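You operate a simulated robot arm through the tools that you are given. There is no shell and no other tool.

The job below is to be done with a simulated robot arm. You get a single attempt, and the scene is never put back.

TASK
Clamp the gripper, test its spring and sort it: good or weak tray.
Fine: the one in the fixture; 20 N or more is good; leave the clamp lever loose. Set down upright: yellow gripper.

Only the result counts: the job must be done as asked and must still hold three seconds after the hand-in. Knocking over, shifting, dropping, spilling or breaking anything else fails it.

THE ROBOT
A 6-joint arm with a three-finger gripper, fixed in place. Base frame: the origin is on the floor under the middle of its stand, x ahead of it, y to its left, z up; the work surface is at about z = 0.85. Readings come in m, rad, newtons and seconds.
It reaches about 1.213 m from its shoulder. Its first joint turns from -2.897 to 2.897 rad. Payload 4.89 kg.
The tool frame sits at the grasp point between the pads (the TCP): z along the fingers, y along the line on which they close. The tips reach 0.03 m beyond it. The gripper opens to 0.164 m; its body begins 0.125 m behind the TCP.
Orientation is told as [roll, pitch, yaw] about the base's x, y, z axes, in that order, counted from this pose: with the fingers straight down and closing along the base's y, the tool's x points along the base's -x, its y along +y and its z along -z.

THE INTERFACE
- The arm moves only by the tool move_arm. Its argument "increments" is a list of rows, each a list of 6 numbers: the shift along the tool's x, y, z in m, then the turn, a rotation vector about the tool's x, y, z in rad. In form: [[x, y, z, rx, ry, rz], ...]. A call has 1 to 20 rows; each row shifts and turns the commanded pose from where the row before left it, along the tool's axes as they then stand. "fingers" is the opening, from 0 (shut) to 1 (fully open), set as the call begins (left out, the last holds). Each row takes 0.2 s and may step no farther than 0.05 m and 0.15 rad from the row before; otherwise, or with a gripper value out of range, the whole call is refused. Where a pose cannot be reached the arm comes as near as it can. A force on the tool above 50 N (or 10 N above the force at the start of the call, whichever is more), or a blocked arm, ends the call early, and 0.2 s more pass. Each finger travels about 0.108 m/s and halts on what it meets, pressing with about 41 N; the grip force reading is that of the motor and also rises with nothing between the fingers. The clock runs only during rows and for 0.2 s after the last one: add rows that do not move to give the fingers time. The reply holds the time, the measured pose of the TCP, the force on the tool along the base axes, the opening and the grip force, in the units named above and with some noise, with the torque about the TCP (base axes, N m) and any sound that the robot's microphone picked up, and new pictures: "show" is both (left out), scene, wrist or none.
- Cameras (640 x 400 px; columns grow to the right, rows downward): "scene" is fixed at [0.3993, 0.6512, 1.5956]; the picture's right is [-0.96, 0.27, 0.00], its down [0.26, 0.93, -0.25] and it looks along [-0.07, -0.24, -0.97] (base axes); focal length 357 px, centre (320, 200). "wrist" rides on the gripper at [0.076, -0.002, -0.152] in the tool frame; the picture's right is [0.02, 1.00, 0.00], its down [-0.88, 0.02, -0.47] and it looks along [-0.47, 0.01, 0.88] (tool axes); focal length 247 px, centre (320, 200). There is no depth. A picture from a camera that has moved, and an enlarged one, comes with that camera's place and axes in the base frame and with its lens.
- lift_body(by): moves the trunk up (or, below 0, down) by that many m; the arm rides with it, the base frame stays. It gives what a move gives, with no picture.
- inspect(camera, box): a new picture of the part [left, top, right, bottom] of that camera's present view, enlarged. It takes no simulated time.
- job_done(): hands the job in; it is judged then, once.

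Nothing tells you positions but the pictures and the camera data. Unless the task says otherwise, let go and move clear before handing in.

The tools are called after "Emit:" by a JSON object that holds its "fn" and its "kwargs". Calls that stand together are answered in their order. move_arm: Moves the arm, as the interface text tells. Its arguments: {"type":"object","properties":{"increments":{"type":"array","items":{"type":"array","items":{"type":"number"}}},"fingers":{"type":"number"},"show":{"type":"string","enum":["both","scene","wrist","none"]}},"required":["increments"]} The other tools are called the same way: lift_body (by) moves the trunk up or down; inspect (camera, box) takes an enlarged picture of a part of a camera's view; job_done () hands the job in.

At the start:

```text
clock: 0.0
ee_pos: [0.2385, 0.476, 1.188]
tool_rot: [0.001, -0.001, 0.0]
ft_force: [0.2, -1.2, 0.3]
torque: [-0.02, -0.01, -0.01]
opening: 0.1638
grasp_force: 0.1
trunk travel left (down, up): [-0.175, 0.215]
```

scene: 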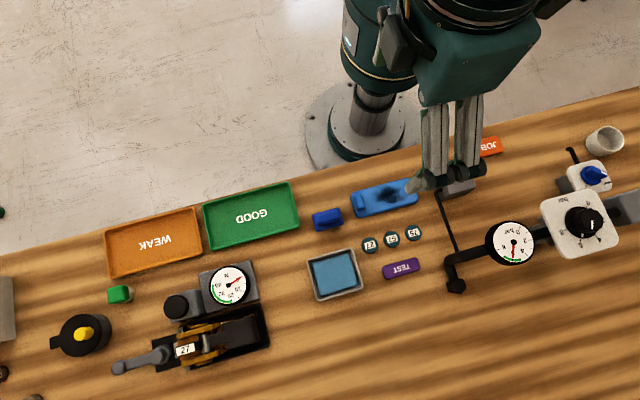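
wrist: 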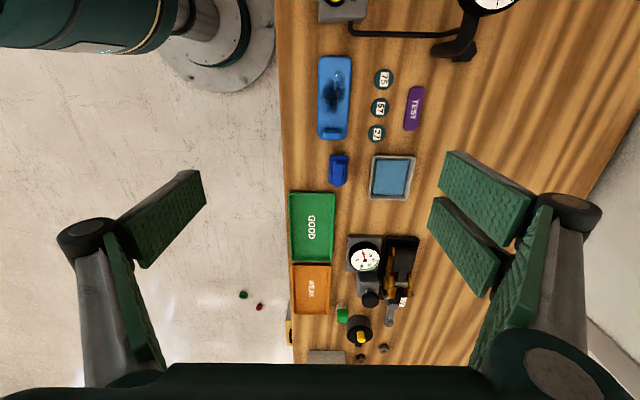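

I see a bench with a fixture (brass clothespin-like gripper with tag "27"), a dial gauge, GOOD and WEAK trays, and other items. I'll enlarge the parts of the views to understand the fixture before moving.

Emit:
{"fn": "inspect", "kwargs": {"camera": "scene", "box": [100, 240, 290, 390]}}

Emit:
{"fn": "inspect", "kwargs": {"camera": "scene", "box": [290, 160, 530, 310]}}

Emit:
{"fn": "inspect", "kwargs": {"camera": "scene", "box": [0, 240, 160, 400]}}

Emit:
{"fn": "inspect", "kwargs": {"camera": "wrist", "box": [270, 180, 440, 380]}}

```text
2.67 times, centred on (195, 315) of scene
camera zoom: at [0.3993, 0.6512, 1.5956], right [-0.96, 0.27, 0.0], down [0.26, 0.93, -0.25], along [-0.07, -0.24, -0.97], focal length 953 px, centre (653, -107)
```

zoom: 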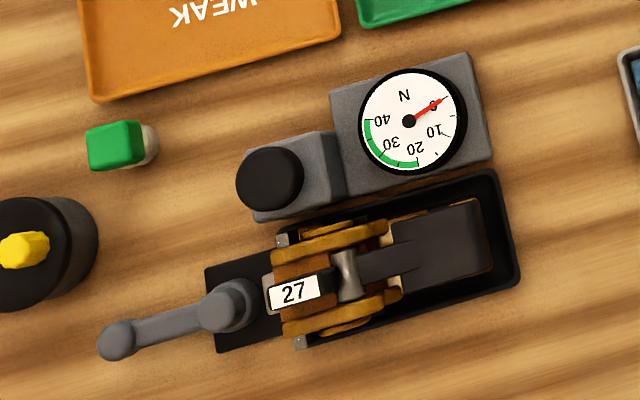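

```text
2.67 times, centred on (410, 235) of scene
camera zoom: at [0.3993, 0.6512, 1.5956], right [-0.96, 0.27, 0.0], down [0.26, 0.93, -0.25], along [-0.07, -0.24, -0.97], focal length 953 px, centre (80, 107)
```

zoom: 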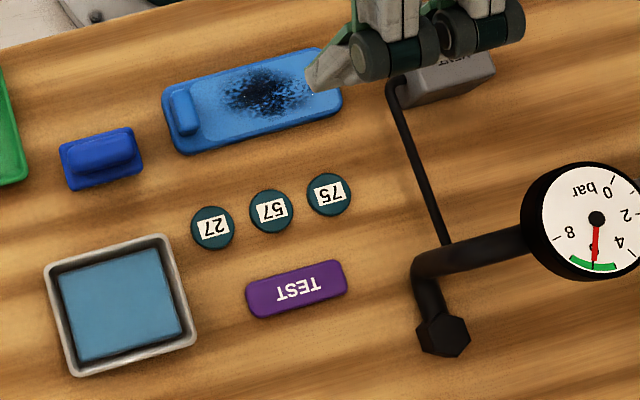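

```text
2.50 times, centred on (80, 320) of scene
camera zoom: at [0.3993, 0.6512, 1.5956], right [-0.96, 0.27, 0.0], down [0.26, 0.93, -0.25], along [-0.07, -0.24, -0.97], focal length 894 px, centre (920, -100)
```

zoom: 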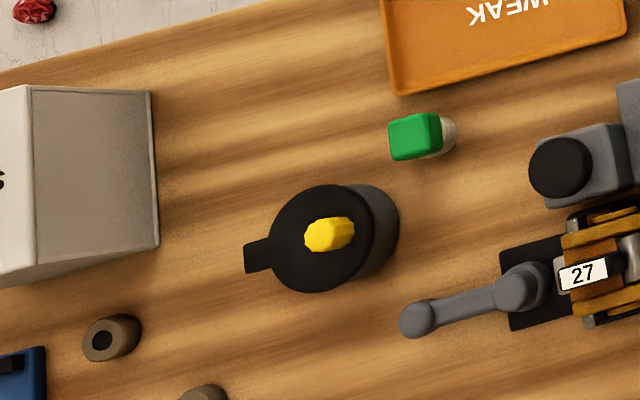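

```text
2.00 times, centred on (355, 280) of wrist
camera zoom: at [0.1627, 0.4734, 1.3408], right [-0.02, 1.0, 0.0], down [0.88, 0.02, 0.47], along [0.47, 0.01, -0.88], focal length 494 px, centre (250, 40)
```

zoom: 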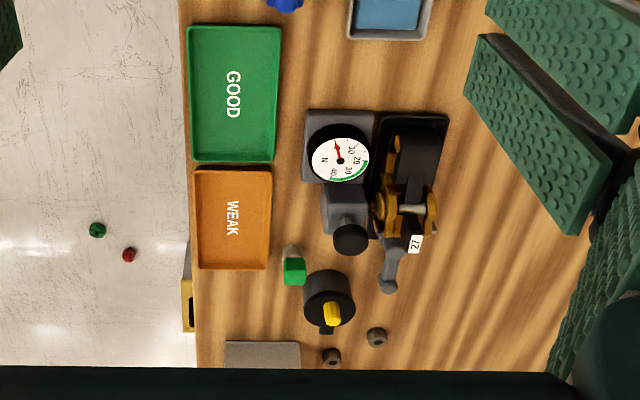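

The fixture (brass-yellow gripper tagged 27, grey lever, black knob by the N gauge) is at about (0.62, 0.68), GOOD tray about (0.49, 0.46), WEAK about (0.70, 0.46). I'll move the wrist camera over the fixture for a closer look.

Emit:
{"fn": "move_arm", "kwargs": {"increments": [[-0.033, 0.0255, 0.011, 0, 0, 0], [-0.033, 0.0255, 0.011, 0, 0, 0], [-0.033, 0.0255, 0.011, 0, 0, 0], [-0.033, 0.0255, 0.011, 0, 0, 0], [-0.033, 0.0255, 0.011, 0, 0, 0], [-0.033, 0.0255, 0.011, 0, 0, 0], [-0.033, 0.0255, 0.011, 0, 0, 0], [-0.033, 0.0255, 0.011, 0, 0, 0]], "show": "both"}}

```text
clock: 1.8
ee_pos: [0.504, 0.6804, 1.0992]
tool_rot: [-0.001, 0.001, 0.001]
ft_force: [-0.8, -2.0, 0.3]
torque: [0.18, -0.19, 0.0]
opening: 0.164
grasp_force: 0.0
trunk travel left (down, up): [-0.175, 0.215]
camera wrist: at [0.4273, 0.6772, 1.2524], right [-0.02, 1.0, 0.0], down [0.88, 0.02, 0.47], along [0.47, 0.01, -0.88], focal length 247 px, centre (320, 200)
```

scene: 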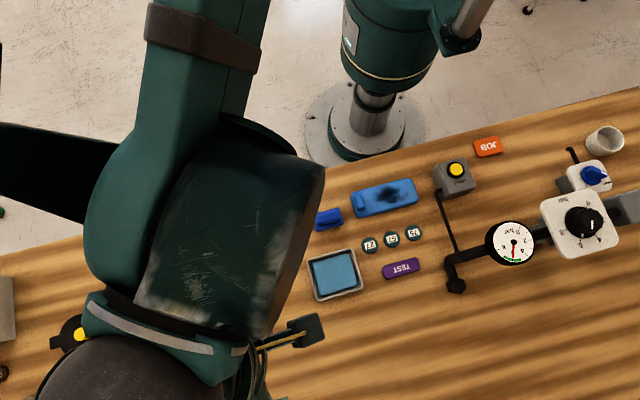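
wrist: 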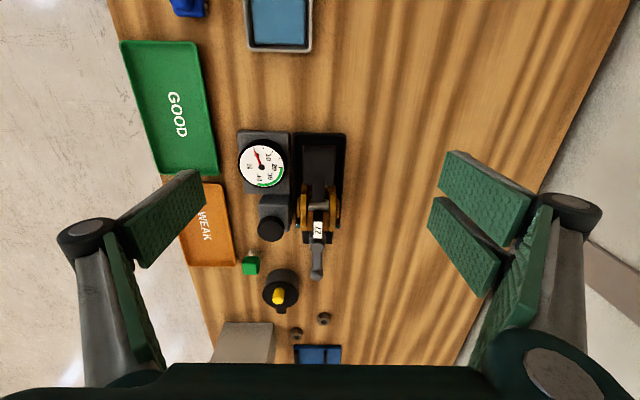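

Emit:
{"fn": "inspect", "kwargs": {"camera": "wrist", "box": [225, 120, 365, 290]}}

Emit:
{"fn": "inspect", "kwargs": {"camera": "scene", "box": [300, 130, 500, 310]}}

Emit:
{"fn": "inspect", "kwargs": {"camera": "wrist", "box": [200, 230, 350, 370]}}

```text
2.35 times, centred on (295, 205) of wrist
camera zoom: at [0.4273, 0.6772, 1.2524], right [-0.02, 1.0, 0.0], down [0.88, 0.02, 0.47], along [0.47, 0.01, -0.88], focal length 581 px, centre (379, 188)
```

zoom: 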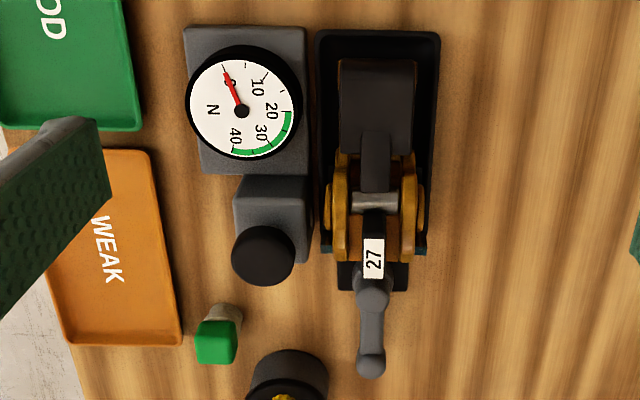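

```text
2.22 times, centred on (400, 220) of scene
camera zoom: at [0.3993, 0.6512, 1.5956], right [-0.96, 0.27, 0.0], down [0.26, 0.93, -0.25], along [-0.07, -0.24, -0.97], focal length 794 px, centre (142, 156)
```

zoom: 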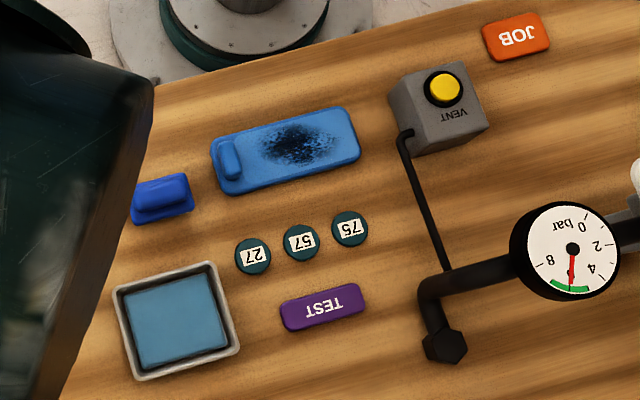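

```text
2.86 times, centred on (275, 300) of wrist
camera zoom: at [0.4273, 0.6772, 1.2524], right [-0.02, 1.0, 0.0], down [0.88, 0.02, 0.47], along [0.47, 0.01, -0.88], focal length 706 px, centre (449, -86)
```

zoom: 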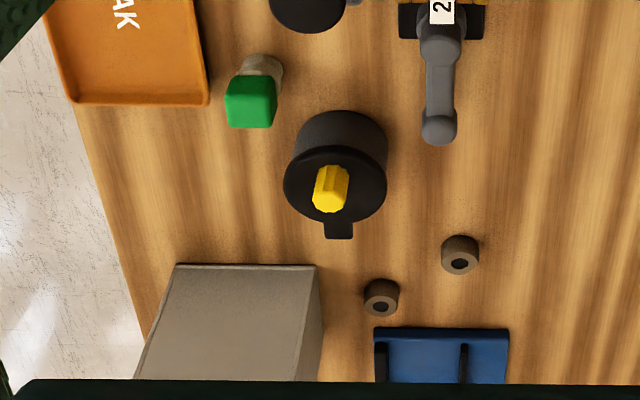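

The gripper sits in a black cradle with a grey clamp lever on the far side (hub about (0.69, 0.68, 0.93), ball end about (0.78, 0.675, 0.90)), and a black push knob beside the N gauge. I'll tilt the camera for a lower, more side-on view to learn the heights.

Emit:
{"fn": "move_arm", "kwargs": {"increments": [[0.022, 0, 0.025, 0, 0, 0], [0.022, 0, 0.025, 0, 0, 0], [0.022, 0, 0.025, 0, 0, 0], [0.022, 0, 0.025, 0, 0, 0], [0, 0, 0, 0, -0.15, 0], [0, 0, 0, 0, -0.15, 0], [0, 0, 0, 0, -0.15, 0], [0, 0, 0, 0, -0.15, 0]], "show": "both"}}

```text
clock: 3.6
ee_pos: [0.4349, 0.6859, 0.9927]
tool_rot: [0.001, -0.601, -0.022]
ft_force: [0.6, -0.7, -1.4]
torque: [0.07, 0.1, 0.03]
opening: 0.164
grasp_force: 0.1
trunk travel left (down, up): [-0.175, 0.215]
camera wrist: at [0.2851, 0.6858, 1.0756], right [0.0, 1.0, -0.01], down [0.46, 0.01, 0.89], along [0.89, -0.01, -0.46], focal length 247 px, centre (320, 200)
```

scene: 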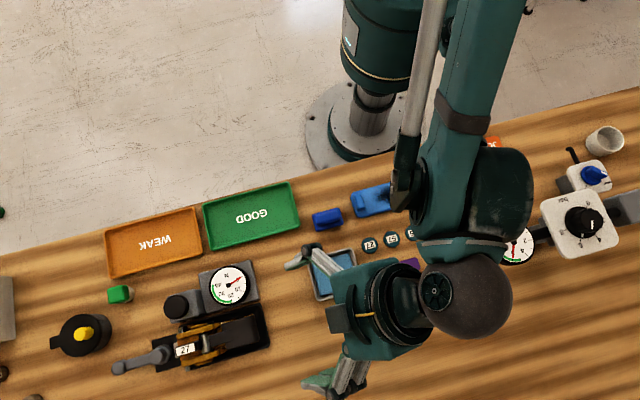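
wrist: 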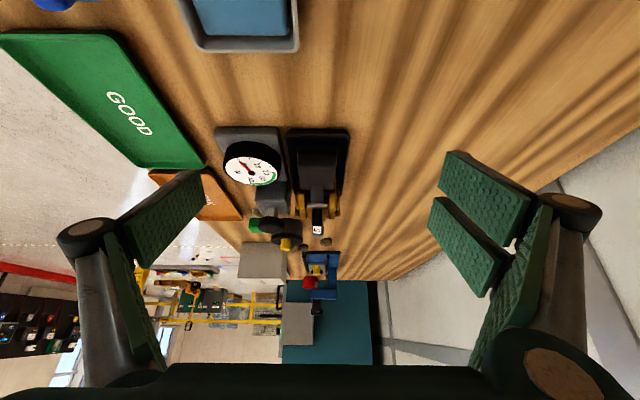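

Emit:
{"fn": "inspect", "kwargs": {"camera": "wrist", "box": [200, 110, 380, 260]}}

Emit:
{"fn": "inspect", "kwargs": {"camera": "scene", "box": [150, 250, 290, 380]}}

```text
2.67 times, centred on (290, 185) of wrist
camera zoom: at [0.2851, 0.6858, 1.0756], right [0.0, 1.0, -0.01], down [0.46, 0.01, 0.89], along [0.89, -0.01, -0.46], focal length 659 px, centre (400, 240)
```

zoom: 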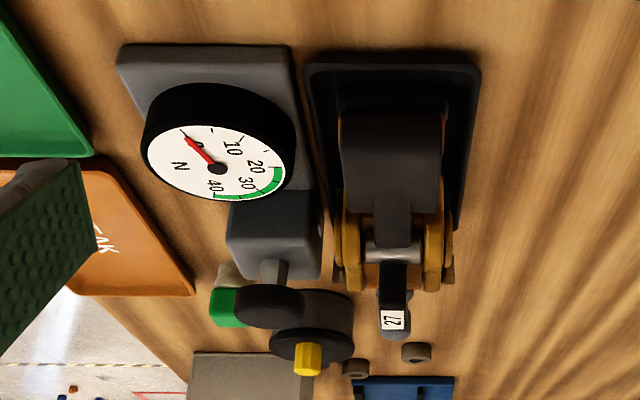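

```text
3.08 times, centred on (220, 315) of scene
camera zoom: at [0.3993, 0.6512, 1.5956], right [-0.96, 0.27, 0.0], down [0.26, 0.93, -0.25], along [-0.07, -0.24, -0.97], focal length 1100 px, centre (628, -154)
```

zoom: 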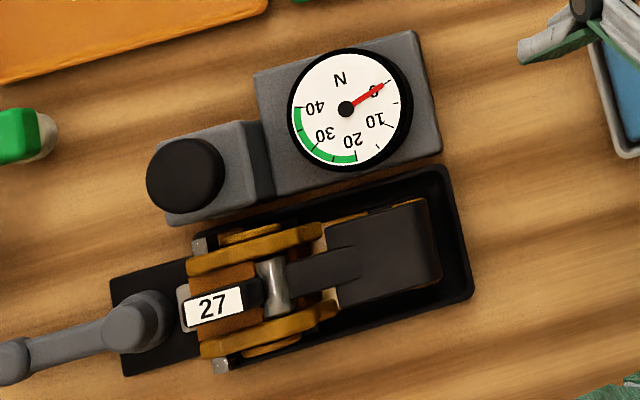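

The mushroom button is at about (0.65, 0.606, 0.933), the gripper's silver roller at (0.618, 0.679, 0.916), the gauge face at (0.56, 0.59, 0.89). Next I'll look from the -y side to see the profile of gripper, button and lever.

Emit:
{"fn": "move_arm", "kwargs": {"increments": [[0, 0, -0.02, 0, 0.15, 0], [0, 0, -0.02, 0, 0.15, 0], [0, 0, -0.02, 0, 0.15, 0], [0, 0, -0.02, 0, 0.15, 0], [-0.027, -0.037, 0, 0, 0, 0], [-0.027, -0.037, 0, 0, 0, 0], [-0.027, -0.037, 0, 0, 0, 0], [-0.027, -0.037, 0, 0, 0, 0], [-0.027, -0.037, 0, 0, 0, 0], [-0.027, -0.037, 0, 0, 0, 0]], "show": "none"}}

Emit:
{"fn": "move_arm", "kwargs": {"increments": [[0, 0, 0, 0, 0, -0.143], [0, 0, 0, 0, 0, -0.143], [0, 0, 0, 0, 0, -0.143], [0, 0, 0, 0, 0, -0.143], [0, 0, 0, 0, 0, -0.143], [0, 0, 0, 0, 0, -0.143], [0, 0, 0, 0, 0, -0.143], [0, 0, 0, 0, 0, -0.143], [0, 0, 0, 0, 0, -0.143], [0, 0, 0, 0, 0, -0.143], [0, 0, 0, 0, 0, -0.141]], "show": "wrist"}}

```text
clock: 5.8
ee_pos: [0.5474, 0.4574, 1.0725]
tool_rot: [0.0, 0.0, 0.001]
ft_force: [-1.5, 1.3, -0.6]
torque: [-0.18, -0.1, 0.0]
opening: 0.1639
grasp_force: 0.1
trunk travel left (down, up): [-0.175, 0.215]
```

```text
clock: 8.2
ee_pos: [0.5475, 0.457, 1.0728]
tool_rot: [0.0, 0.0, 1.569]
ft_force: [0.0, -0.3, -1.2]
torque: [0.03, 0.03, 0.0]
opening: 0.1641
grasp_force: 0.1
trunk travel left (down, up): [-0.175, 0.215]
camera wrist: at [0.5499, 0.3803, 1.2262], right [-1.0, -0.02, 0.0], down [-0.02, 0.88, 0.47], along [-0.01, 0.47, -0.88], focal length 247 px, centre (320, 200)
```

wrist: 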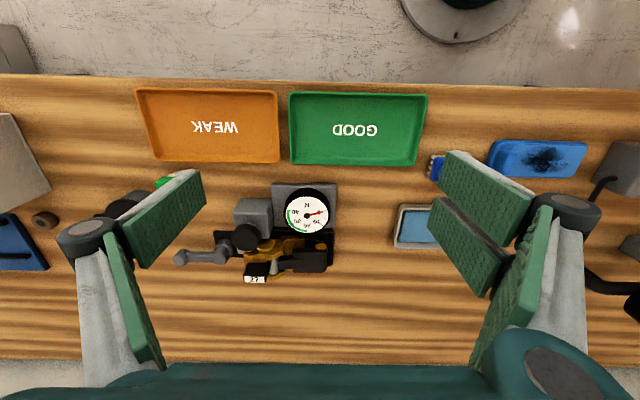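

Emit:
{"fn": "move_arm", "kwargs": {"increments": [[0, -0.024, 0.023, 0, -0.15, 0], [0, -0.024, 0.023, 0, -0.15, 0], [0, -0.024, 0.023, 0, -0.15, 0], [0, 0, 0, 0, -0.15, 0], [0, 0, 0, 0, -0.15, 0]], "show": "wrist"}}

Emit:
{"fn": "inspect", "kwargs": {"camera": "wrist", "box": [220, 130, 420, 270]}}

```text
clock: 9.4
ee_pos: [0.6222, 0.469, 1.0056]
tool_rot: [0.0, -0.752, 1.57]
ft_force: [-0.1, 0.7, -0.7]
torque: [-0.09, -0.05, -0.04]
opening: 0.1638
grasp_force: 0.1
trunk travel left (down, up): [-0.175, 0.215]
camera wrist: at [0.6222, 0.3082, 1.0648], right [-1.0, -0.01, -0.02], down [-0.02, 0.32, 0.95], along [-0.01, 0.95, -0.32], focal length 247 px, centre (320, 200)
```

wrist: 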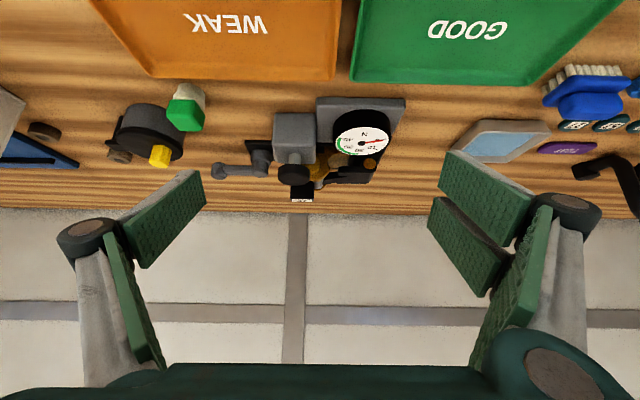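

```text
2.86 times, centred on (320, 200) of wrist
camera zoom: at [0.6222, 0.3082, 1.0648], right [-1.0, -0.01, -0.02], down [-0.02, 0.32, 0.95], along [-0.01, 0.95, -0.32], focal length 706 px, centre (320, 200)
```

zoom: 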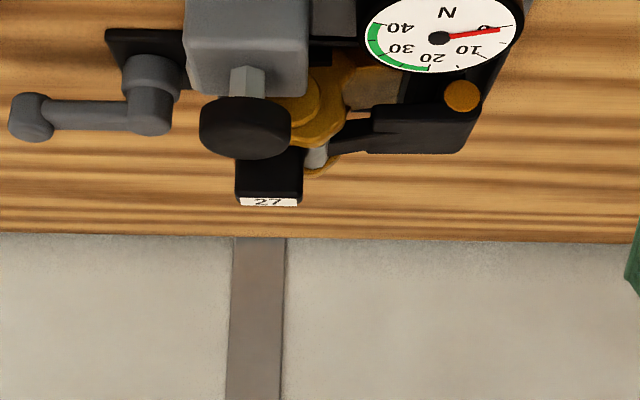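

The profile shows the lever turns about a vertical hub, the mushroom button presses straight down, and the gripper has a black post carrying tag 27 on top (z about 0.945). I'll swing back to yaw 0 and take a closer view from above.

Emit:
{"fn": "move_arm", "kwargs": {"increments": [[0, 0, -0.01, 0, 0.15, 0], [0, 0, -0.01, 0, 0.15, 0], [0, 0, -0.01, 0, 0.15, 0], [0, 0, -0.01, 0, 0.15, 0], [0, 0, -0.01, 0, 0.152, 0]], "show": "none"}}

```text
refused: row 5 steps farther than a row can; nothing moved
```

Emit:
{"fn": "move_arm", "kwargs": {"increments": [[0, 0, -0.01, 0, 0.15, 0], [0, 0, -0.01, 0, 0.15, 0], [0, 0, -0.01, 0, 0.15, 0], [0, 0, -0.01, 0, 0.15, 0], [0, 0, -0.01, 0, 0.15, 0], [0, 0, 0, 0, 0, 0.143], [0, 0, 0, 0, 0, 0.143], [0, 0, 0, 0, 0, 0.143], [0, 0, 0, 0, 0, 0.143], [0, 0, 0, 0, 0, 0.143], [0, 0, 0, 0, 0, 0.143], [0, 0, 0, 0, 0, 0.143], [0, 0, 0, 0, 0, 0.143], [0, 0, 0, 0, 0, 0.143], [0, 0, 0, 0, 0, 0.143], [0, 0, 0, 0, 0, 0.141]], "show": "none"}}

```text
clock: 12.8
ee_pos: [0.6199, 0.4458, 1.0495]
tool_rot: [-0.001, 0.0, -0.001]
ft_force: [0.0, 0.3, -0.4]
torque: [-0.01, -0.01, 0.01]
opening: 0.1642
grasp_force: 0.2
trunk travel left (down, up): [-0.175, 0.215]
```

Emit:
{"fn": "move_arm", "kwargs": {"increments": [[0.01, 0.039, 0.005, 0, 0, 0], [0.01, 0.039, 0.005, 0, 0, 0], [0.01, 0.039, 0.01, 0, 0, 0], [0.01, 0.039, 0.01, 0, 0, 0], [0.01, 0.039, 0.015, 0, 0, 0], [0.01, 0.039, 0.015, 0, 0, 0], [0, 0, 0, 0, 0, 0]], "show": "wrist"}}

Emit:
{"fn": "inspect", "kwargs": {"camera": "wrist", "box": [220, 90, 400, 310]}}

```text
clock: 14.4
ee_pos: [0.5609, 0.6822, 0.9902]
tool_rot: [0.001, 0.001, 0.0]
ft_force: [0.4, 0.7, 0.0]
torque: [-0.04, 0.05, 0.03]
opening: 0.1641
grasp_force: 0.0
trunk travel left (down, up): [-0.175, 0.215]
camera wrist: at [0.4845, 0.6792, 1.1431], right [-0.02, 1.0, 0.0], down [0.88, 0.02, 0.47], along [0.47, 0.01, -0.88], focal length 247 px, centre (320, 200)
```

wrist: 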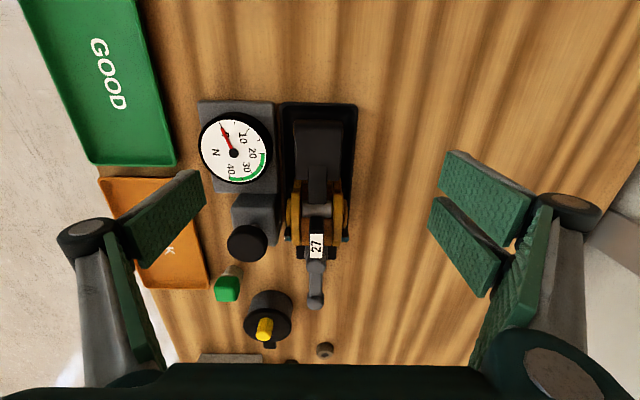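

```text
1.82 times, centred on (310, 200) of wrist
camera zoom: at [0.4845, 0.6792, 1.1431], right [-0.02, 1.0, 0.0], down [0.88, 0.02, 0.47], along [0.47, 0.01, -0.88], focal length 449 px, centre (338, 200)
```

zoom: 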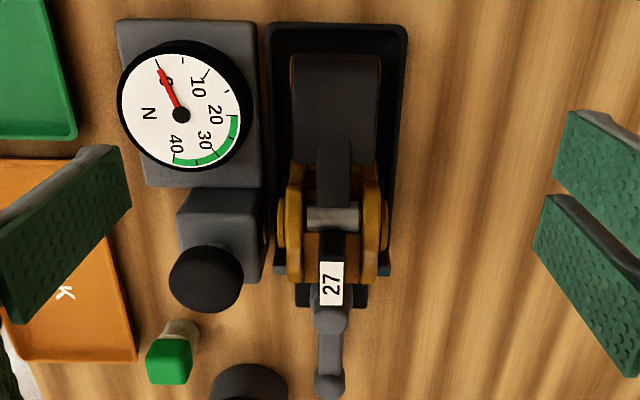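

Emit:
{"fn": "inspect", "kwargs": {"camera": "wrist", "box": [270, 95, 370, 205]}}

Emit:
{"fn": "inspect", "kwargs": {"camera": "wrist", "box": [270, 170, 370, 320]}}

```text
3.64 times, centred on (320, 150) of wrist
camera zoom: at [0.4845, 0.6792, 1.1431], right [-0.02, 1.0, 0.0], down [0.88, 0.02, 0.47], along [0.47, 0.01, -0.88], focal length 898 px, centre (320, 382)
```

zoom: 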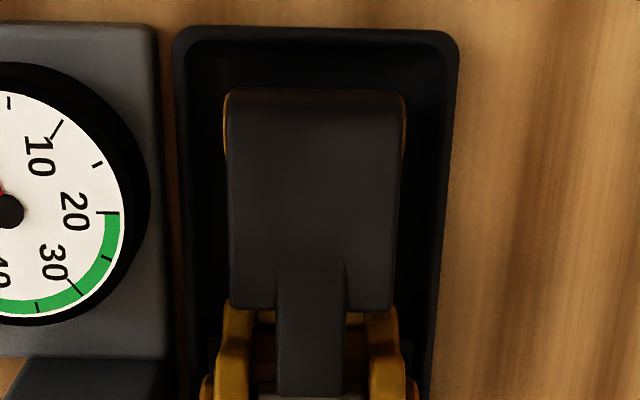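

```text
2.67 times, centred on (320, 245) of wrist
camera zoom: at [0.4845, 0.6792, 1.1431], right [-0.02, 1.0, 0.0], down [0.88, 0.02, 0.47], along [0.47, 0.01, -0.88], focal length 659 px, centre (320, 80)
```

zoom: 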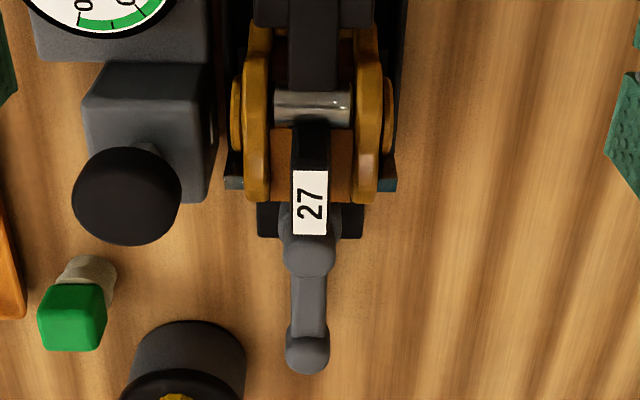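

I want the unobstructed +y side profile of the gripper, so I'll raise, move outward, turn to look along -y and tilt.

Emit:
{"fn": "move_arm", "kwargs": {"increments": [[0, 0, -0.03, 0, 0, 0], [0, 0, -0.03, 0, 0, 0], [-0.015, 0.04, 0, 0, 0, 0], [-0.015, 0.04, 0, 0, 0, 0], [-0.015, 0.04, 0, 0, 0, 0], [0, 0, 0, 0, 0, 0.143], [0, 0, 0, 0, 0, 0.143], [0, 0, 0, 0, 0, 0.143], [0, 0, 0, 0, 0, 0.143], [0, 0, 0, 0, 0, 0.143], [0, 0, 0, 0, 0, 0.143], [0, 0, 0, 0, 0, 0.143], [0, 0, 0, 0, 0, 0.143], [0, 0, 0, 0, 0, 0.143], [0, 0, 0, 0, 0, 0.143], [0, 0, 0, 0, 0, 0.141]], "show": "none"}}

Emit:
{"fn": "move_arm", "kwargs": {"increments": [[0, 0, 0.01, 0, -0.15, 0], [0, 0, 0.01, 0, -0.15, 0], [0, 0, 0.01, 0, -0.15, 0], [0, 0, 0.01, 0, -0.15, 0], [0, 0, 0, 0, -0.1, 0]], "show": "wrist"}}

Emit:
{"fn": "inspect", "kwargs": {"camera": "wrist", "box": [220, 100, 420, 260]}}

```text
clock: 17.8
ee_pos: [0.6062, 0.801, 1.0492]
tool_rot: [0.002, 0.0, -1.574]
ft_force: [-0.8, -0.6, 0.6]
torque: [0.02, 0.01, 0.0]
opening: 0.1641
grasp_force: 0.1
trunk travel left (down, up): [-0.175, 0.215]
```

```text
clock: 19.0
ee_pos: [0.6068, 0.7912, 1.015]
tool_rot: [0.012, -0.53, -1.57]
ft_force: [-0.5, 0.4, 0.9]
torque: [0.07, -0.03, 0.01]
opening: 0.164
grasp_force: 0.1
out of reach, approached as far as the arm can: row 4, 5
trunk travel left (down, up): [-0.175, 0.215]
camera wrist: at [0.6042, 0.9335, 1.1078], right [1.0, 0.02, 0.0], down [0.01, -0.52, 0.85], along [0.02, -0.85, -0.52], focal length 247 px, centre (320, 200)
```

wrist: 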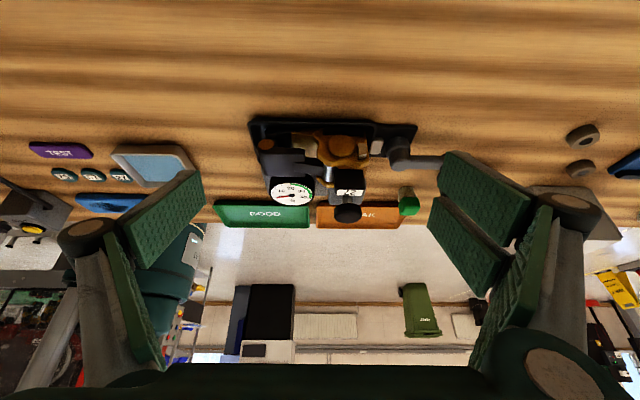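

```text
2.50 times, centred on (320, 180) of wrist
camera zoom: at [0.6042, 0.9335, 1.1078], right [1.0, 0.02, 0.0], down [0.01, -0.52, 0.85], along [0.02, -0.85, -0.52], focal length 617 px, centre (320, 250)
```

zoom: 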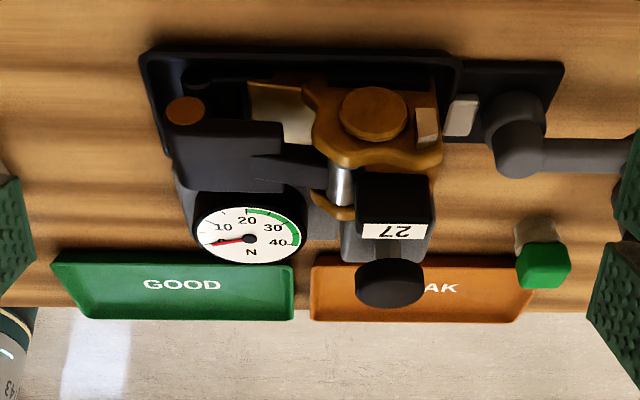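

Emit:
{"fn": "inspect", "kwargs": {"camera": "wrist", "box": [245, 110, 345, 200]}}

Emit:
{"fn": "inspect", "kwargs": {"camera": "wrist", "box": [310, 110, 460, 220]}}

```text
4.44 times, centred on (295, 155) of wrist
camera zoom: at [0.6042, 0.9335, 1.1078], right [1.0, 0.02, 0.0], down [0.01, -0.52, 0.85], along [0.02, -0.85, -0.52], focal length 1098 px, centre (431, 400)
```

zoom: 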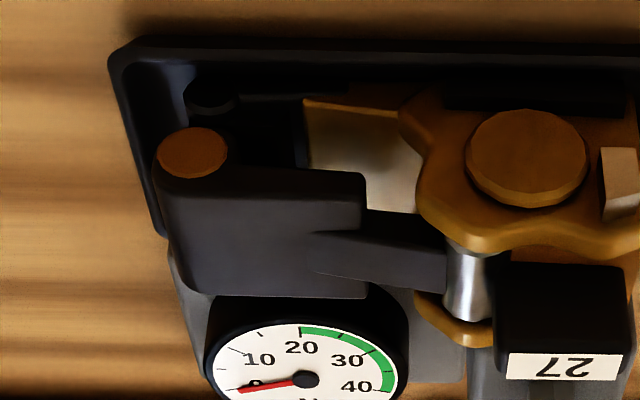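

```text
3.64 times, centred on (385, 165) of wrist
camera zoom: at [0.6042, 0.9335, 1.1078], right [1.0, 0.02, 0.0], down [0.01, -0.52, 0.85], along [0.02, -0.85, -0.52], focal length 898 px, centre (84, 327)
```

zoom: 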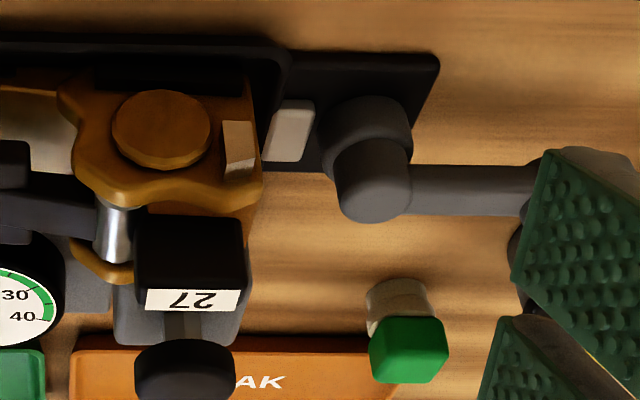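

I now read the scene as: a clamp lever on a vertical hub at about (0.688, 0.678) moving a light jaw against the brass gripper, a test mushroom at (0.65, 0.606), and a graspable black post with tag 27 (about 0.035 x 0.0135 m, top z about 0.945). I'll untilt and return to yaw 0 at a safe height, then go over the lever end.

Emit:
{"fn": "move_arm", "kwargs": {"increments": [[0, 0, -0.01, 0, 0.13, 0], [0, 0, -0.01, 0, 0.13, 0], [0, 0, -0.01, 0, 0.13, 0], [0, 0, -0.01, 0, 0.13, 0]], "show": "none"}}

```text
clock: 20.0
ee_pos: [0.6066, 0.8061, 1.0508]
tool_rot: [0.01, -0.01, -1.565]
ft_force: [0.3, 1.5, -0.2]
torque: [-0.17, 0.01, 0.0]
opening: 0.164
grasp_force: 0.0
trunk travel left (down, up): [-0.175, 0.215]
```

Emit:
{"fn": "move_arm", "kwargs": {"increments": [[0, 0, -0.005, 0, 0, -0.1423], [0, 0, -0.005, 0, 0, -0.1423], [0, 0, -0.005, 0, 0, -0.1423], [0, 0, -0.005, 0, 0, -0.1423], [0, 0, 0, 0, 0, -0.1423], [0, 0, 0, 0, 0, -0.1423], [0, 0, 0, 0, 0, -0.1423], [0, 0, 0, 0, 0, -0.1423], [0, 0, 0, 0, 0, -0.1423], [0, 0, 0, 0, 0, -0.1423], [0, 0, 0, 0, 0, -0.1423], [0, 0, 0, 0, 0, 0]], "show": "none"}}

```text
clock: 22.6
ee_pos: [0.6072, 0.8059, 1.0712]
tool_rot: [-0.01, -0.011, 0.002]
ft_force: [0.8, 0.0, -1.2]
torque: [0.03, 0.04, -0.04]
opening: 0.1641
grasp_force: 0.1
trunk travel left (down, up): [-0.175, 0.215]
```

Emit:
{"fn": "move_arm", "kwargs": {"increments": [[0, 0, 0, -0.01, 0.011, 0.002], [-0.0316, -0.0258, 0.0, 0, 0, 0], [-0.0316, -0.0258, 0.0, 0, 0, 0], [-0.0316, -0.0258, 0.0, 0, 0, 0], [-0.0316, -0.0258, 0.02, 0, 0, 0], [-0.0316, -0.0258, 0.02, 0, 0, 0], [0, 0, 0.03, 0, 0, 0], [0, 0, 0, 0, 0, 0]], "fingers": 0.4, "show": "both"}}

```text
clock: 24.4
ee_pos: [0.7646, 0.6754, 1.0002]
tool_rot: [0.0, -0.001, -0.001]
ft_force: [0.8, -0.6, -0.7]
torque: [0.03, 0.1, -0.01]
opening: 0.0655
grasp_force: 0.0
trunk travel left (down, up): [-0.175, 0.215]
camera wrist: at [0.6897, 0.6727, 1.1536], right [-0.02, 1.0, 0.0], down [0.88, 0.02, 0.47], along [0.47, 0.01, -0.88], focal length 247 px, centre (320, 200)
```

scene: 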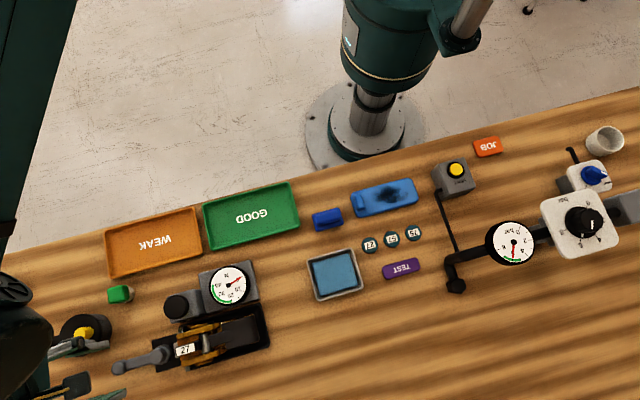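
wrist: 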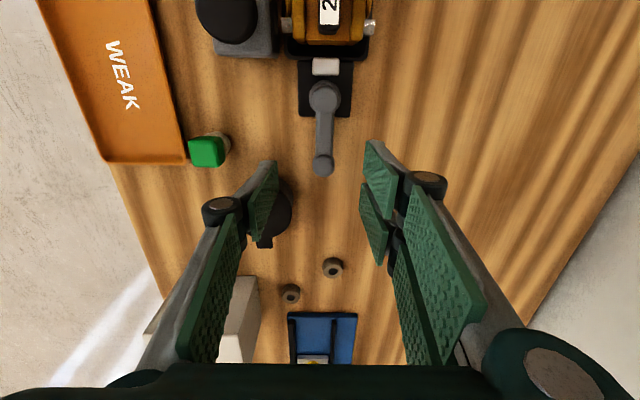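

Emit:
{"fn": "inspect", "kwargs": {"camera": "wrist", "box": [240, 0, 400, 200]}}

Emit:
{"fn": "inspect", "kwargs": {"camera": "scene", "box": [40, 280, 220, 400]}}

```text
2.00 times, centred on (320, 100) of wrist
camera zoom: at [0.6897, 0.6727, 1.1536], right [-0.02, 1.0, 0.0], down [0.88, 0.02, 0.47], along [0.47, 0.01, -0.88], focal length 494 px, centre (320, 400)
```

zoom: 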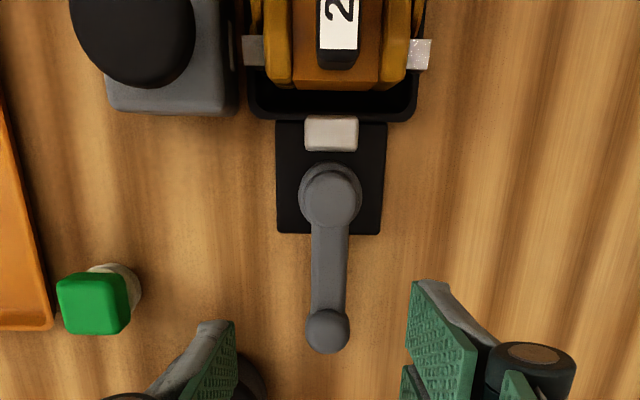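

```text
3.33 times, centred on (130, 340) of scene
camera zoom: at [0.3993, 0.6512, 1.5956], right [-0.96, 0.27, 0.0], down [0.26, 0.93, -0.25], along [-0.07, -0.24, -0.97], focal length 1191 px, centre (953, -267)
```

zoom: 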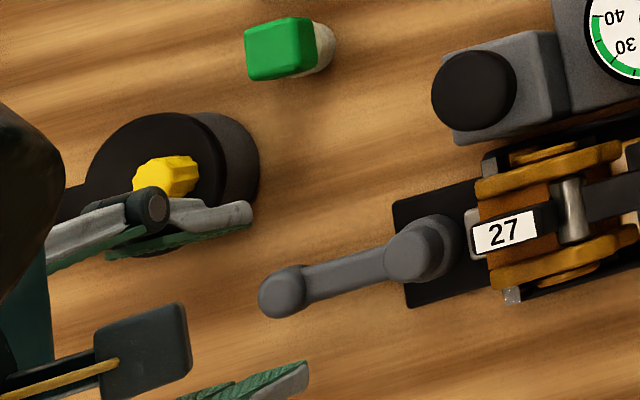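

The lever hub is better placed at (0.717, 0.678, top z about 0.895) with its ball end at (0.785, 0.677). I'll narrow the fingers to a small cage, line up on the lever and come down around it.

Emit:
{"fn": "move_arm", "kwargs": {"increments": [[-0.01, 0.002, 0, 0, 0, 0], [0, 0, 0, 0, 0, 0], [0, 0, 0.02, 0, 0, 0], [0, 0, 0.02, 0, 0, 0], [0, 0, 0.02, 0, 0, 0], [0, 0, 0, 0, 0, 0]], "fingers": 0.31, "show": "both"}}

Emit:
{"fn": "inspect", "kwargs": {"camera": "wrist", "box": [220, 50, 420, 290]}}

Emit:
{"fn": "inspect", "kwargs": {"camera": "scene", "box": [20, 280, 220, 400]}}

```text
clock: 25.8
ee_pos: [0.7758, 0.6777, 0.9403]
tool_rot: [0.0, 0.001, -0.001]
ft_force: [0.8, -0.1, -0.5]
torque: [-0.01, 0.04, -0.02]
opening: 0.0506
grasp_force: 0.0
trunk travel left (down, up): [-0.175, 0.215]
camera wrist: at [0.6987, 0.6752, 1.094], right [-0.02, 1.0, 0.0], down [0.88, 0.02, 0.47], along [0.47, 0.01, -0.88], focal length 247 px, centre (320, 200)
```

scene: 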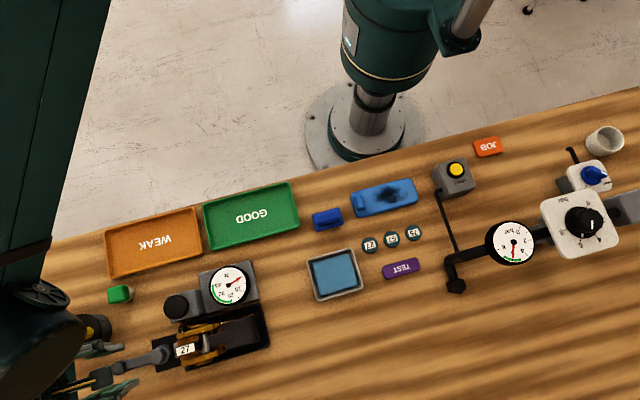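
wrist: 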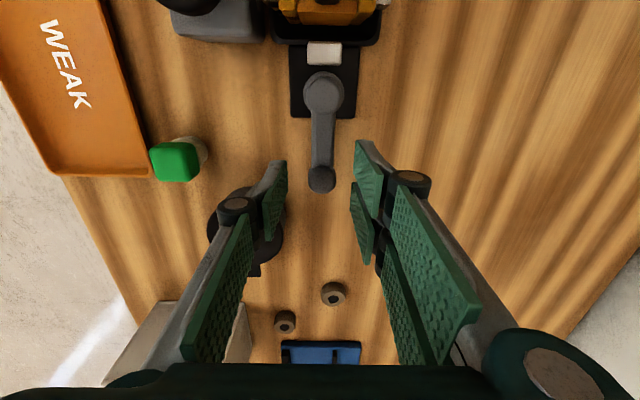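

```text
1.67 times, centred on (320, 170) of wrist
camera zoom: at [0.6987, 0.6752, 1.094], right [-0.02, 1.0, 0.0], down [0.88, 0.02, 0.47], along [0.47, 0.01, -0.88], focal length 412 px, centre (320, 250)
```

zoom: 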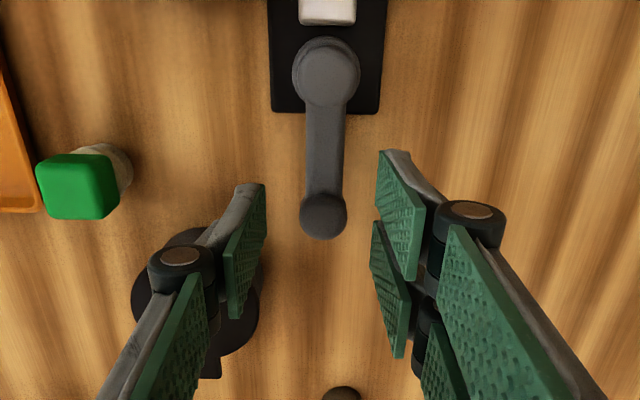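

```text
3.20 times, centred on (120, 340) of scene
camera zoom: at [0.3993, 0.6512, 1.5956], right [-0.96, 0.27, 0.0], down [0.26, 0.93, -0.25], along [-0.07, -0.24, -0.97], focal length 1144 px, centre (960, -248)
```

zoom: 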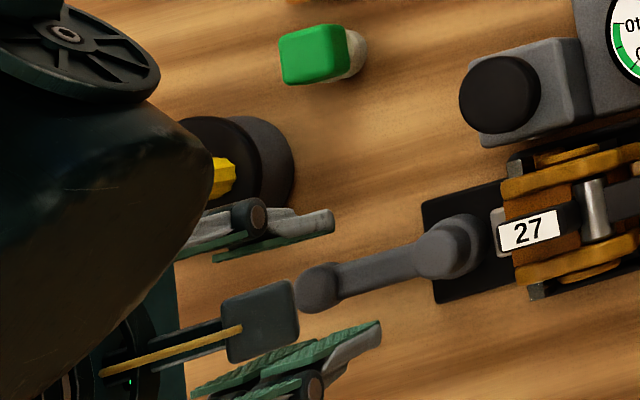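

Emit:
{"fn": "move_arm", "kwargs": {"increments": [[0, 0.001, 0.015, 0, 0, 0], [0, 0, 0.015, 0, 0, 0], [0, 0, 0.01, 0, 0, 0], [0, 0, 0, 0, 0, 0]], "show": "both"}}

Emit:
{"fn": "inspect", "kwargs": {"camera": "wrist", "box": [220, 50, 420, 290]}}

Emit:
{"fn": "inspect", "kwargs": {"camera": "scene", "box": [20, 280, 220, 400]}}

```text
clock: 26.8
ee_pos: [0.7753, 0.6782, 0.9011]
tool_rot: [0.0, 0.001, -0.001]
ft_force: [0.7, 0.1, -0.6]
torque: [0.01, 0.05, 0.0]
opening: 0.0508
grasp_force: 0.1
trunk travel left (down, up): [-0.175, 0.215]
camera wrist: at [0.6985, 0.6764, 1.0542], right [-0.02, 1.0, 0.0], down [0.88, 0.02, 0.47], along [0.47, 0.01, -0.88], focal length 247 px, centre (320, 200)
```

scene: 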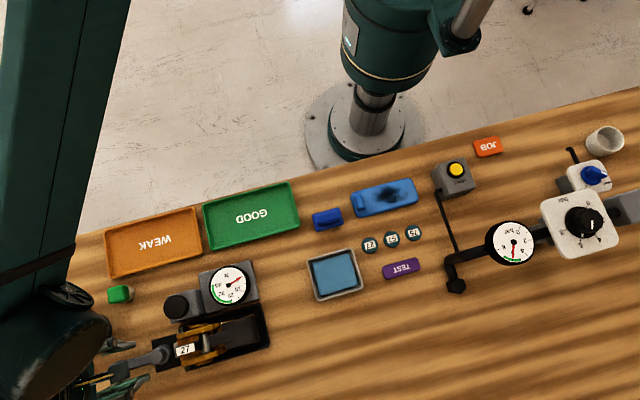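
wrist: 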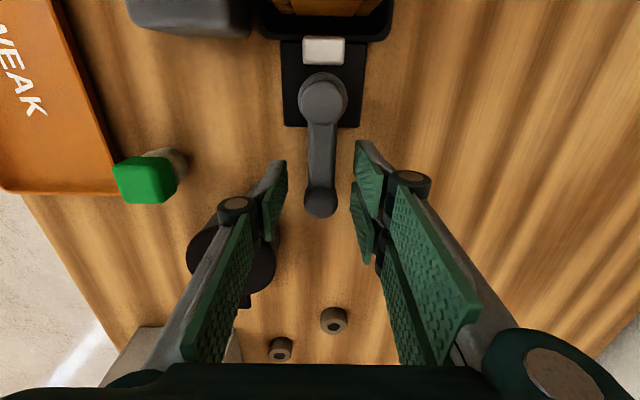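

```text
1.67 times, centred on (320, 170) of wrist
camera zoom: at [0.6985, 0.6764, 1.0542], right [-0.02, 1.0, 0.0], down [0.88, 0.02, 0.47], along [0.47, 0.01, -0.88], focal length 412 px, centre (320, 250)
```

zoom: 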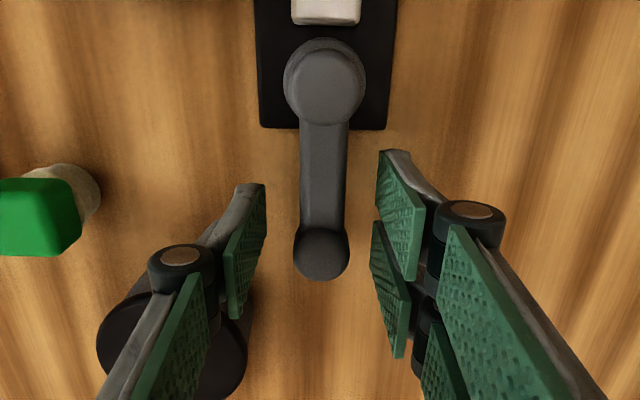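

```text
3.20 times, centred on (120, 340) of scene
camera zoom: at [0.3993, 0.6512, 1.5956], right [-0.96, 0.27, 0.0], down [0.26, 0.93, -0.25], along [-0.07, -0.24, -0.97], focal length 1144 px, centre (960, -248)
```

zoom: 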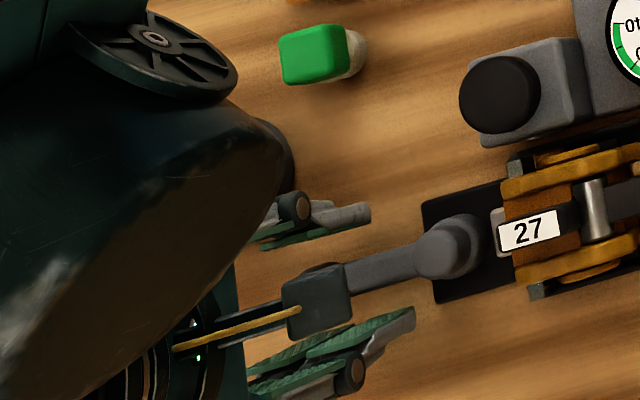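

The lever end is caged between the fingers. I'll tighten the cage and try swinging the lever toward +y (the free side) along an arc about the hub, watching the force.

Emit:
{"fn": "move_arm", "kwargs": {"increments": [[0, 0, 0, 0, 0, 0], [0, 0, 0, 0, 0, 0], [0.0003, 0.0059, 0, 0, 0, -0.1], [0.0003, 0.0059, 0, 0, 0, -0.1], [0.0003, 0.0059, 0, 0, 0, -0.1], [0, 0, 0, 0, 0, 0]], "fingers": 0.19, "show": "wrist"}}

Emit:
{"fn": "inspect", "kwargs": {"camera": "wrist", "box": [220, 20, 420, 290]}}

```text
clock: 28.0
ee_pos: [0.7732, 0.6889, 0.9012]
tool_rot: [-0.004, 0.004, 0.281]
ft_force: [-4.0, -31.3, 3.2]
torque: [-0.67, 0.41, -0.66]
opening: 0.0428
grasp_force: 14.2
trunk travel left (down, up): [-0.175, 0.215]
stopped in row 6: the force on the tool passed its limit at 54 N (the readings are from after the stop); the commanded pose is now the measured one
camera wrist: at [0.7006, 0.6651, 1.0553], right [-0.3, 0.95, -0.01], down [0.84, 0.27, 0.47], along [0.45, 0.14, -0.88], focal length 247 px, centre (320, 200)
```

wrist: 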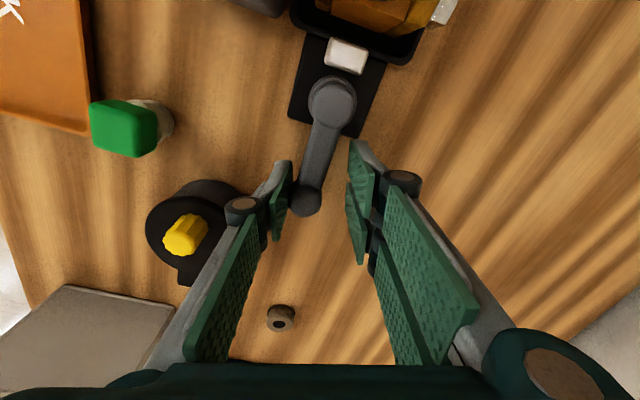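

```text
1.48 times, centred on (320, 155) of wrist
camera zoom: at [0.7006, 0.6651, 1.0553], right [-0.3, 0.95, -0.01], down [0.84, 0.27, 0.47], along [0.45, 0.14, -0.88], focal length 366 px, centre (320, 267)
```

zoom: 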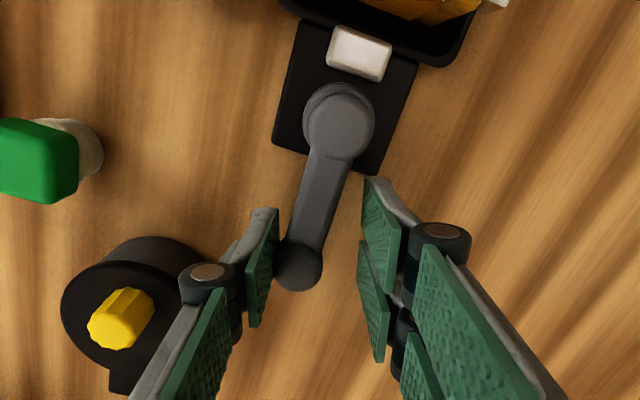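

The lever did not budge toward +y (stop at 54 N), so it must clamp the other way. I'll back off to the neutral pose and re-centre the cage a little nearer the hub.

Emit:
{"fn": "move_arm", "kwargs": {"increments": [[0, -0.004, 0, 0, 0, 0], [0, -0.004, 0, 0, 0, 0.07], [0, -0.003, 0, 0, 0, 0.07], [0, 0, 0, 0, 0, 0.07], [0, 0, 0, 0, 0, 0.07], [0, 0, 0, 0, 0, 0]], "fingers": 0.3, "show": "wrist"}}

Emit:
{"fn": "inspect", "kwargs": {"camera": "wrist", "box": [220, 20, 420, 290]}}

```text
clock: 29.4
ee_pos: [0.7753, 0.6808, 0.9019]
tool_rot: [-0.004, 0.001, 0.004]
ft_force: [0.3, -0.3, -0.7]
torque: [0.0, -0.02, 0.01]
opening: 0.0492
grasp_force: 0.1
trunk travel left (down, up): [-0.175, 0.215]
camera wrist: at [0.6989, 0.6788, 1.0542], right [-0.03, 1.0, 0.0], down [0.88, 0.03, 0.47], along [0.47, 0.01, -0.88], focal length 247 px, centre (320, 200)
```

wrist: 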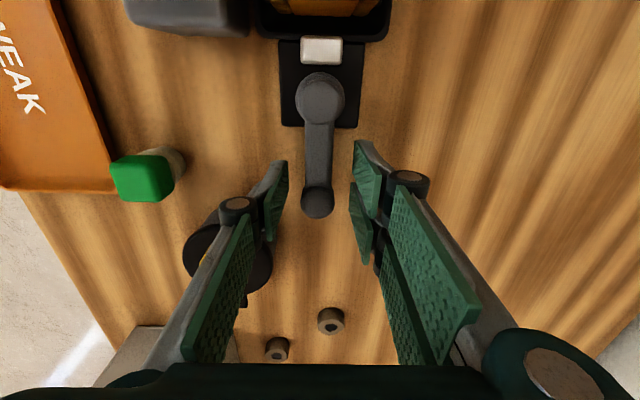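

```text
1.48 times, centred on (320, 155) of wrist
camera zoom: at [0.6989, 0.6788, 1.0542], right [-0.03, 1.0, 0.0], down [0.88, 0.03, 0.47], along [0.47, 0.01, -0.88], focal length 366 px, centre (320, 267)
```

zoom: 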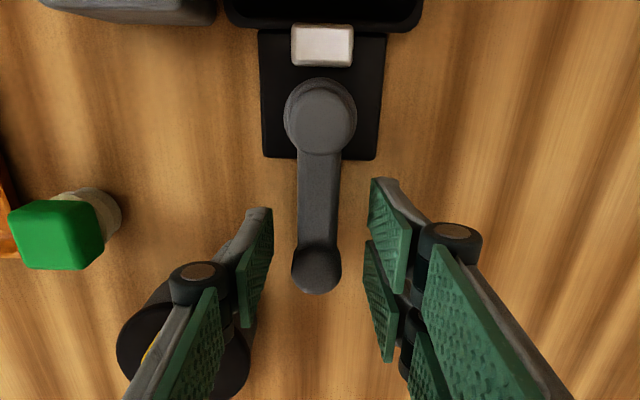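

Emit:
{"fn": "move_arm", "kwargs": {"increments": [[0.003, -0.002, 0, 0, 0, 0], [0, 0, 0, 0, 0, 0], [0.0003, -0.0056, 0, 0, 0, 0.1], [0.0003, -0.0056, 0, 0, 0, 0.1], [0.0003, -0.0056, 0, 0, 0, 0.1], [0, 0, 0, 0, 0, 0]], "fingers": 0.2, "show": "wrist"}}

Emit:
{"fn": "inspect", "kwargs": {"camera": "wrist", "box": [220, 20, 420, 290]}}

```text
clock: 30.8
ee_pos: [0.7699, 0.6632, 0.9004]
tool_rot: [-0.005, 0.003, -0.295]
ft_force: [0.3, 0.4, 0.0]
torque: [0.0, 0.02, 0.0]
opening: 0.0331
grasp_force: 0.7
trunk travel left (down, up): [-0.175, 0.215]
camera wrist: at [0.6962, 0.6827, 1.0539], right [0.27, 0.96, 0.0], down [0.85, -0.24, 0.47], along [0.45, -0.13, -0.88], focal length 247 px, centre (320, 200)
```

wrist: 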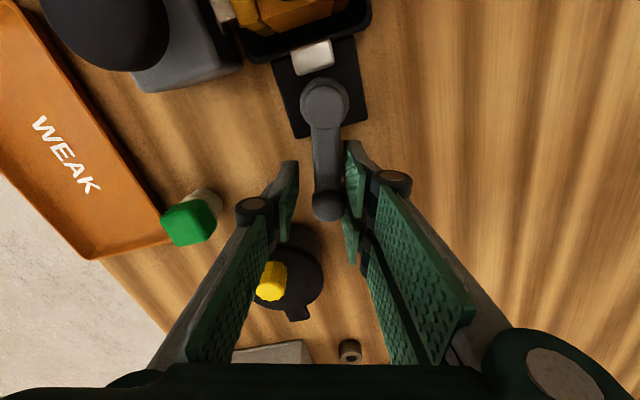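

```text
1.48 times, centred on (320, 155) of wrist
camera zoom: at [0.6962, 0.6827, 1.0539], right [0.27, 0.96, 0.0], down [0.85, -0.24, 0.47], along [0.45, -0.13, -0.88], focal length 366 px, centre (320, 267)
```

zoom: 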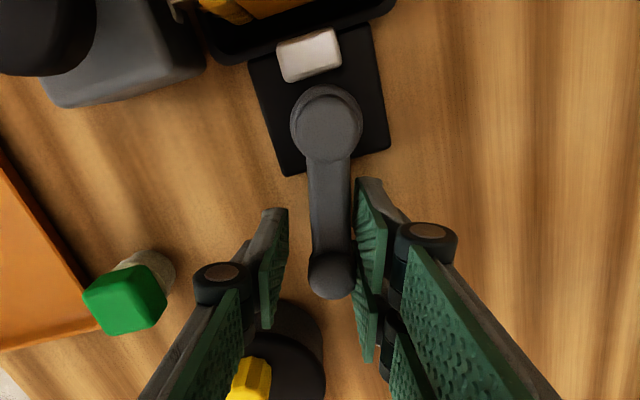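

The lever follows freely toward -y, so that is the clamping direction. Continuing the arc in small steps while watching force.

Emit:
{"fn": "move_arm", "kwargs": {"increments": [[0.0003, -0.0056, 0, 0, 0, 0.1], [0.0003, -0.0056, 0, 0, 0, 0.1], [0.0003, -0.0056, 0, 0, 0, 0.1], [0.0003, -0.0056, 0, 0, 0, 0.1], [0, 0, 0, 0, 0, 0]], "show": "both"}}

Emit:
{"fn": "inspect", "kwargs": {"camera": "wrist", "box": [200, 0, 420, 290]}}

```text
clock: 32.0
ee_pos: [0.7586, 0.6434, 0.8998]
tool_rot: [-0.005, 0.0, -0.698]
ft_force: [0.1, 0.3, 0.5]
torque: [0.0, 0.01, -0.01]
opening: 0.0328
grasp_force: 0.0
trunk travel left (down, up): [-0.175, 0.215]
camera wrist: at [0.7, 0.6903, 1.0537], right [0.62, 0.78, -0.01], down [0.69, -0.55, 0.47], along [0.37, -0.3, -0.88], focal length 247 px, centre (320, 200)
```

scene: 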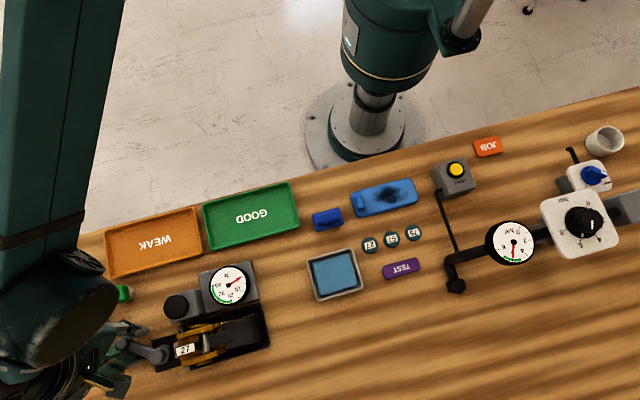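
wrist: 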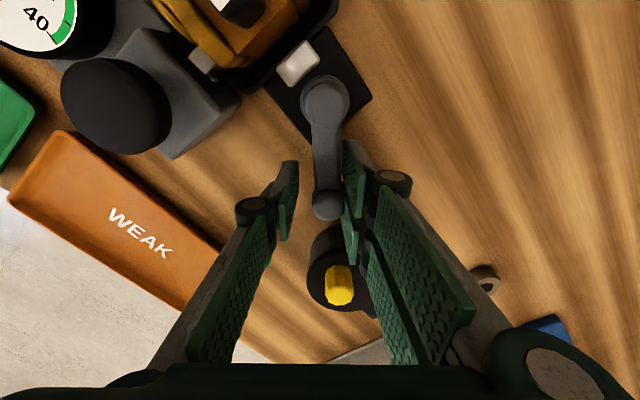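

```text
1.38 times, centred on (310, 145) of wrist
camera zoom: at [0.7, 0.6903, 1.0537], right [0.62, 0.78, -0.01], down [0.69, -0.55, 0.47], along [0.37, -0.3, -0.88], focal length 341 px, centre (334, 276)
```

zoom: 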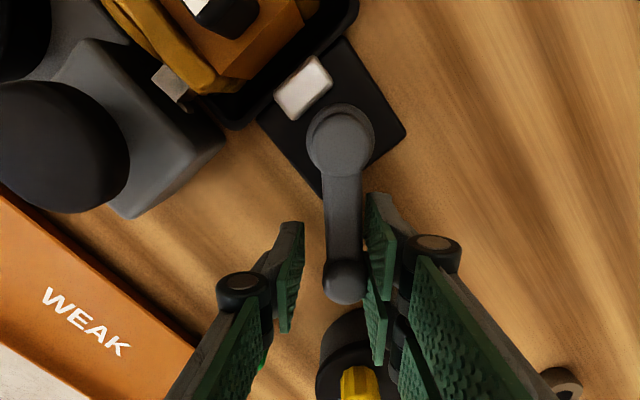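

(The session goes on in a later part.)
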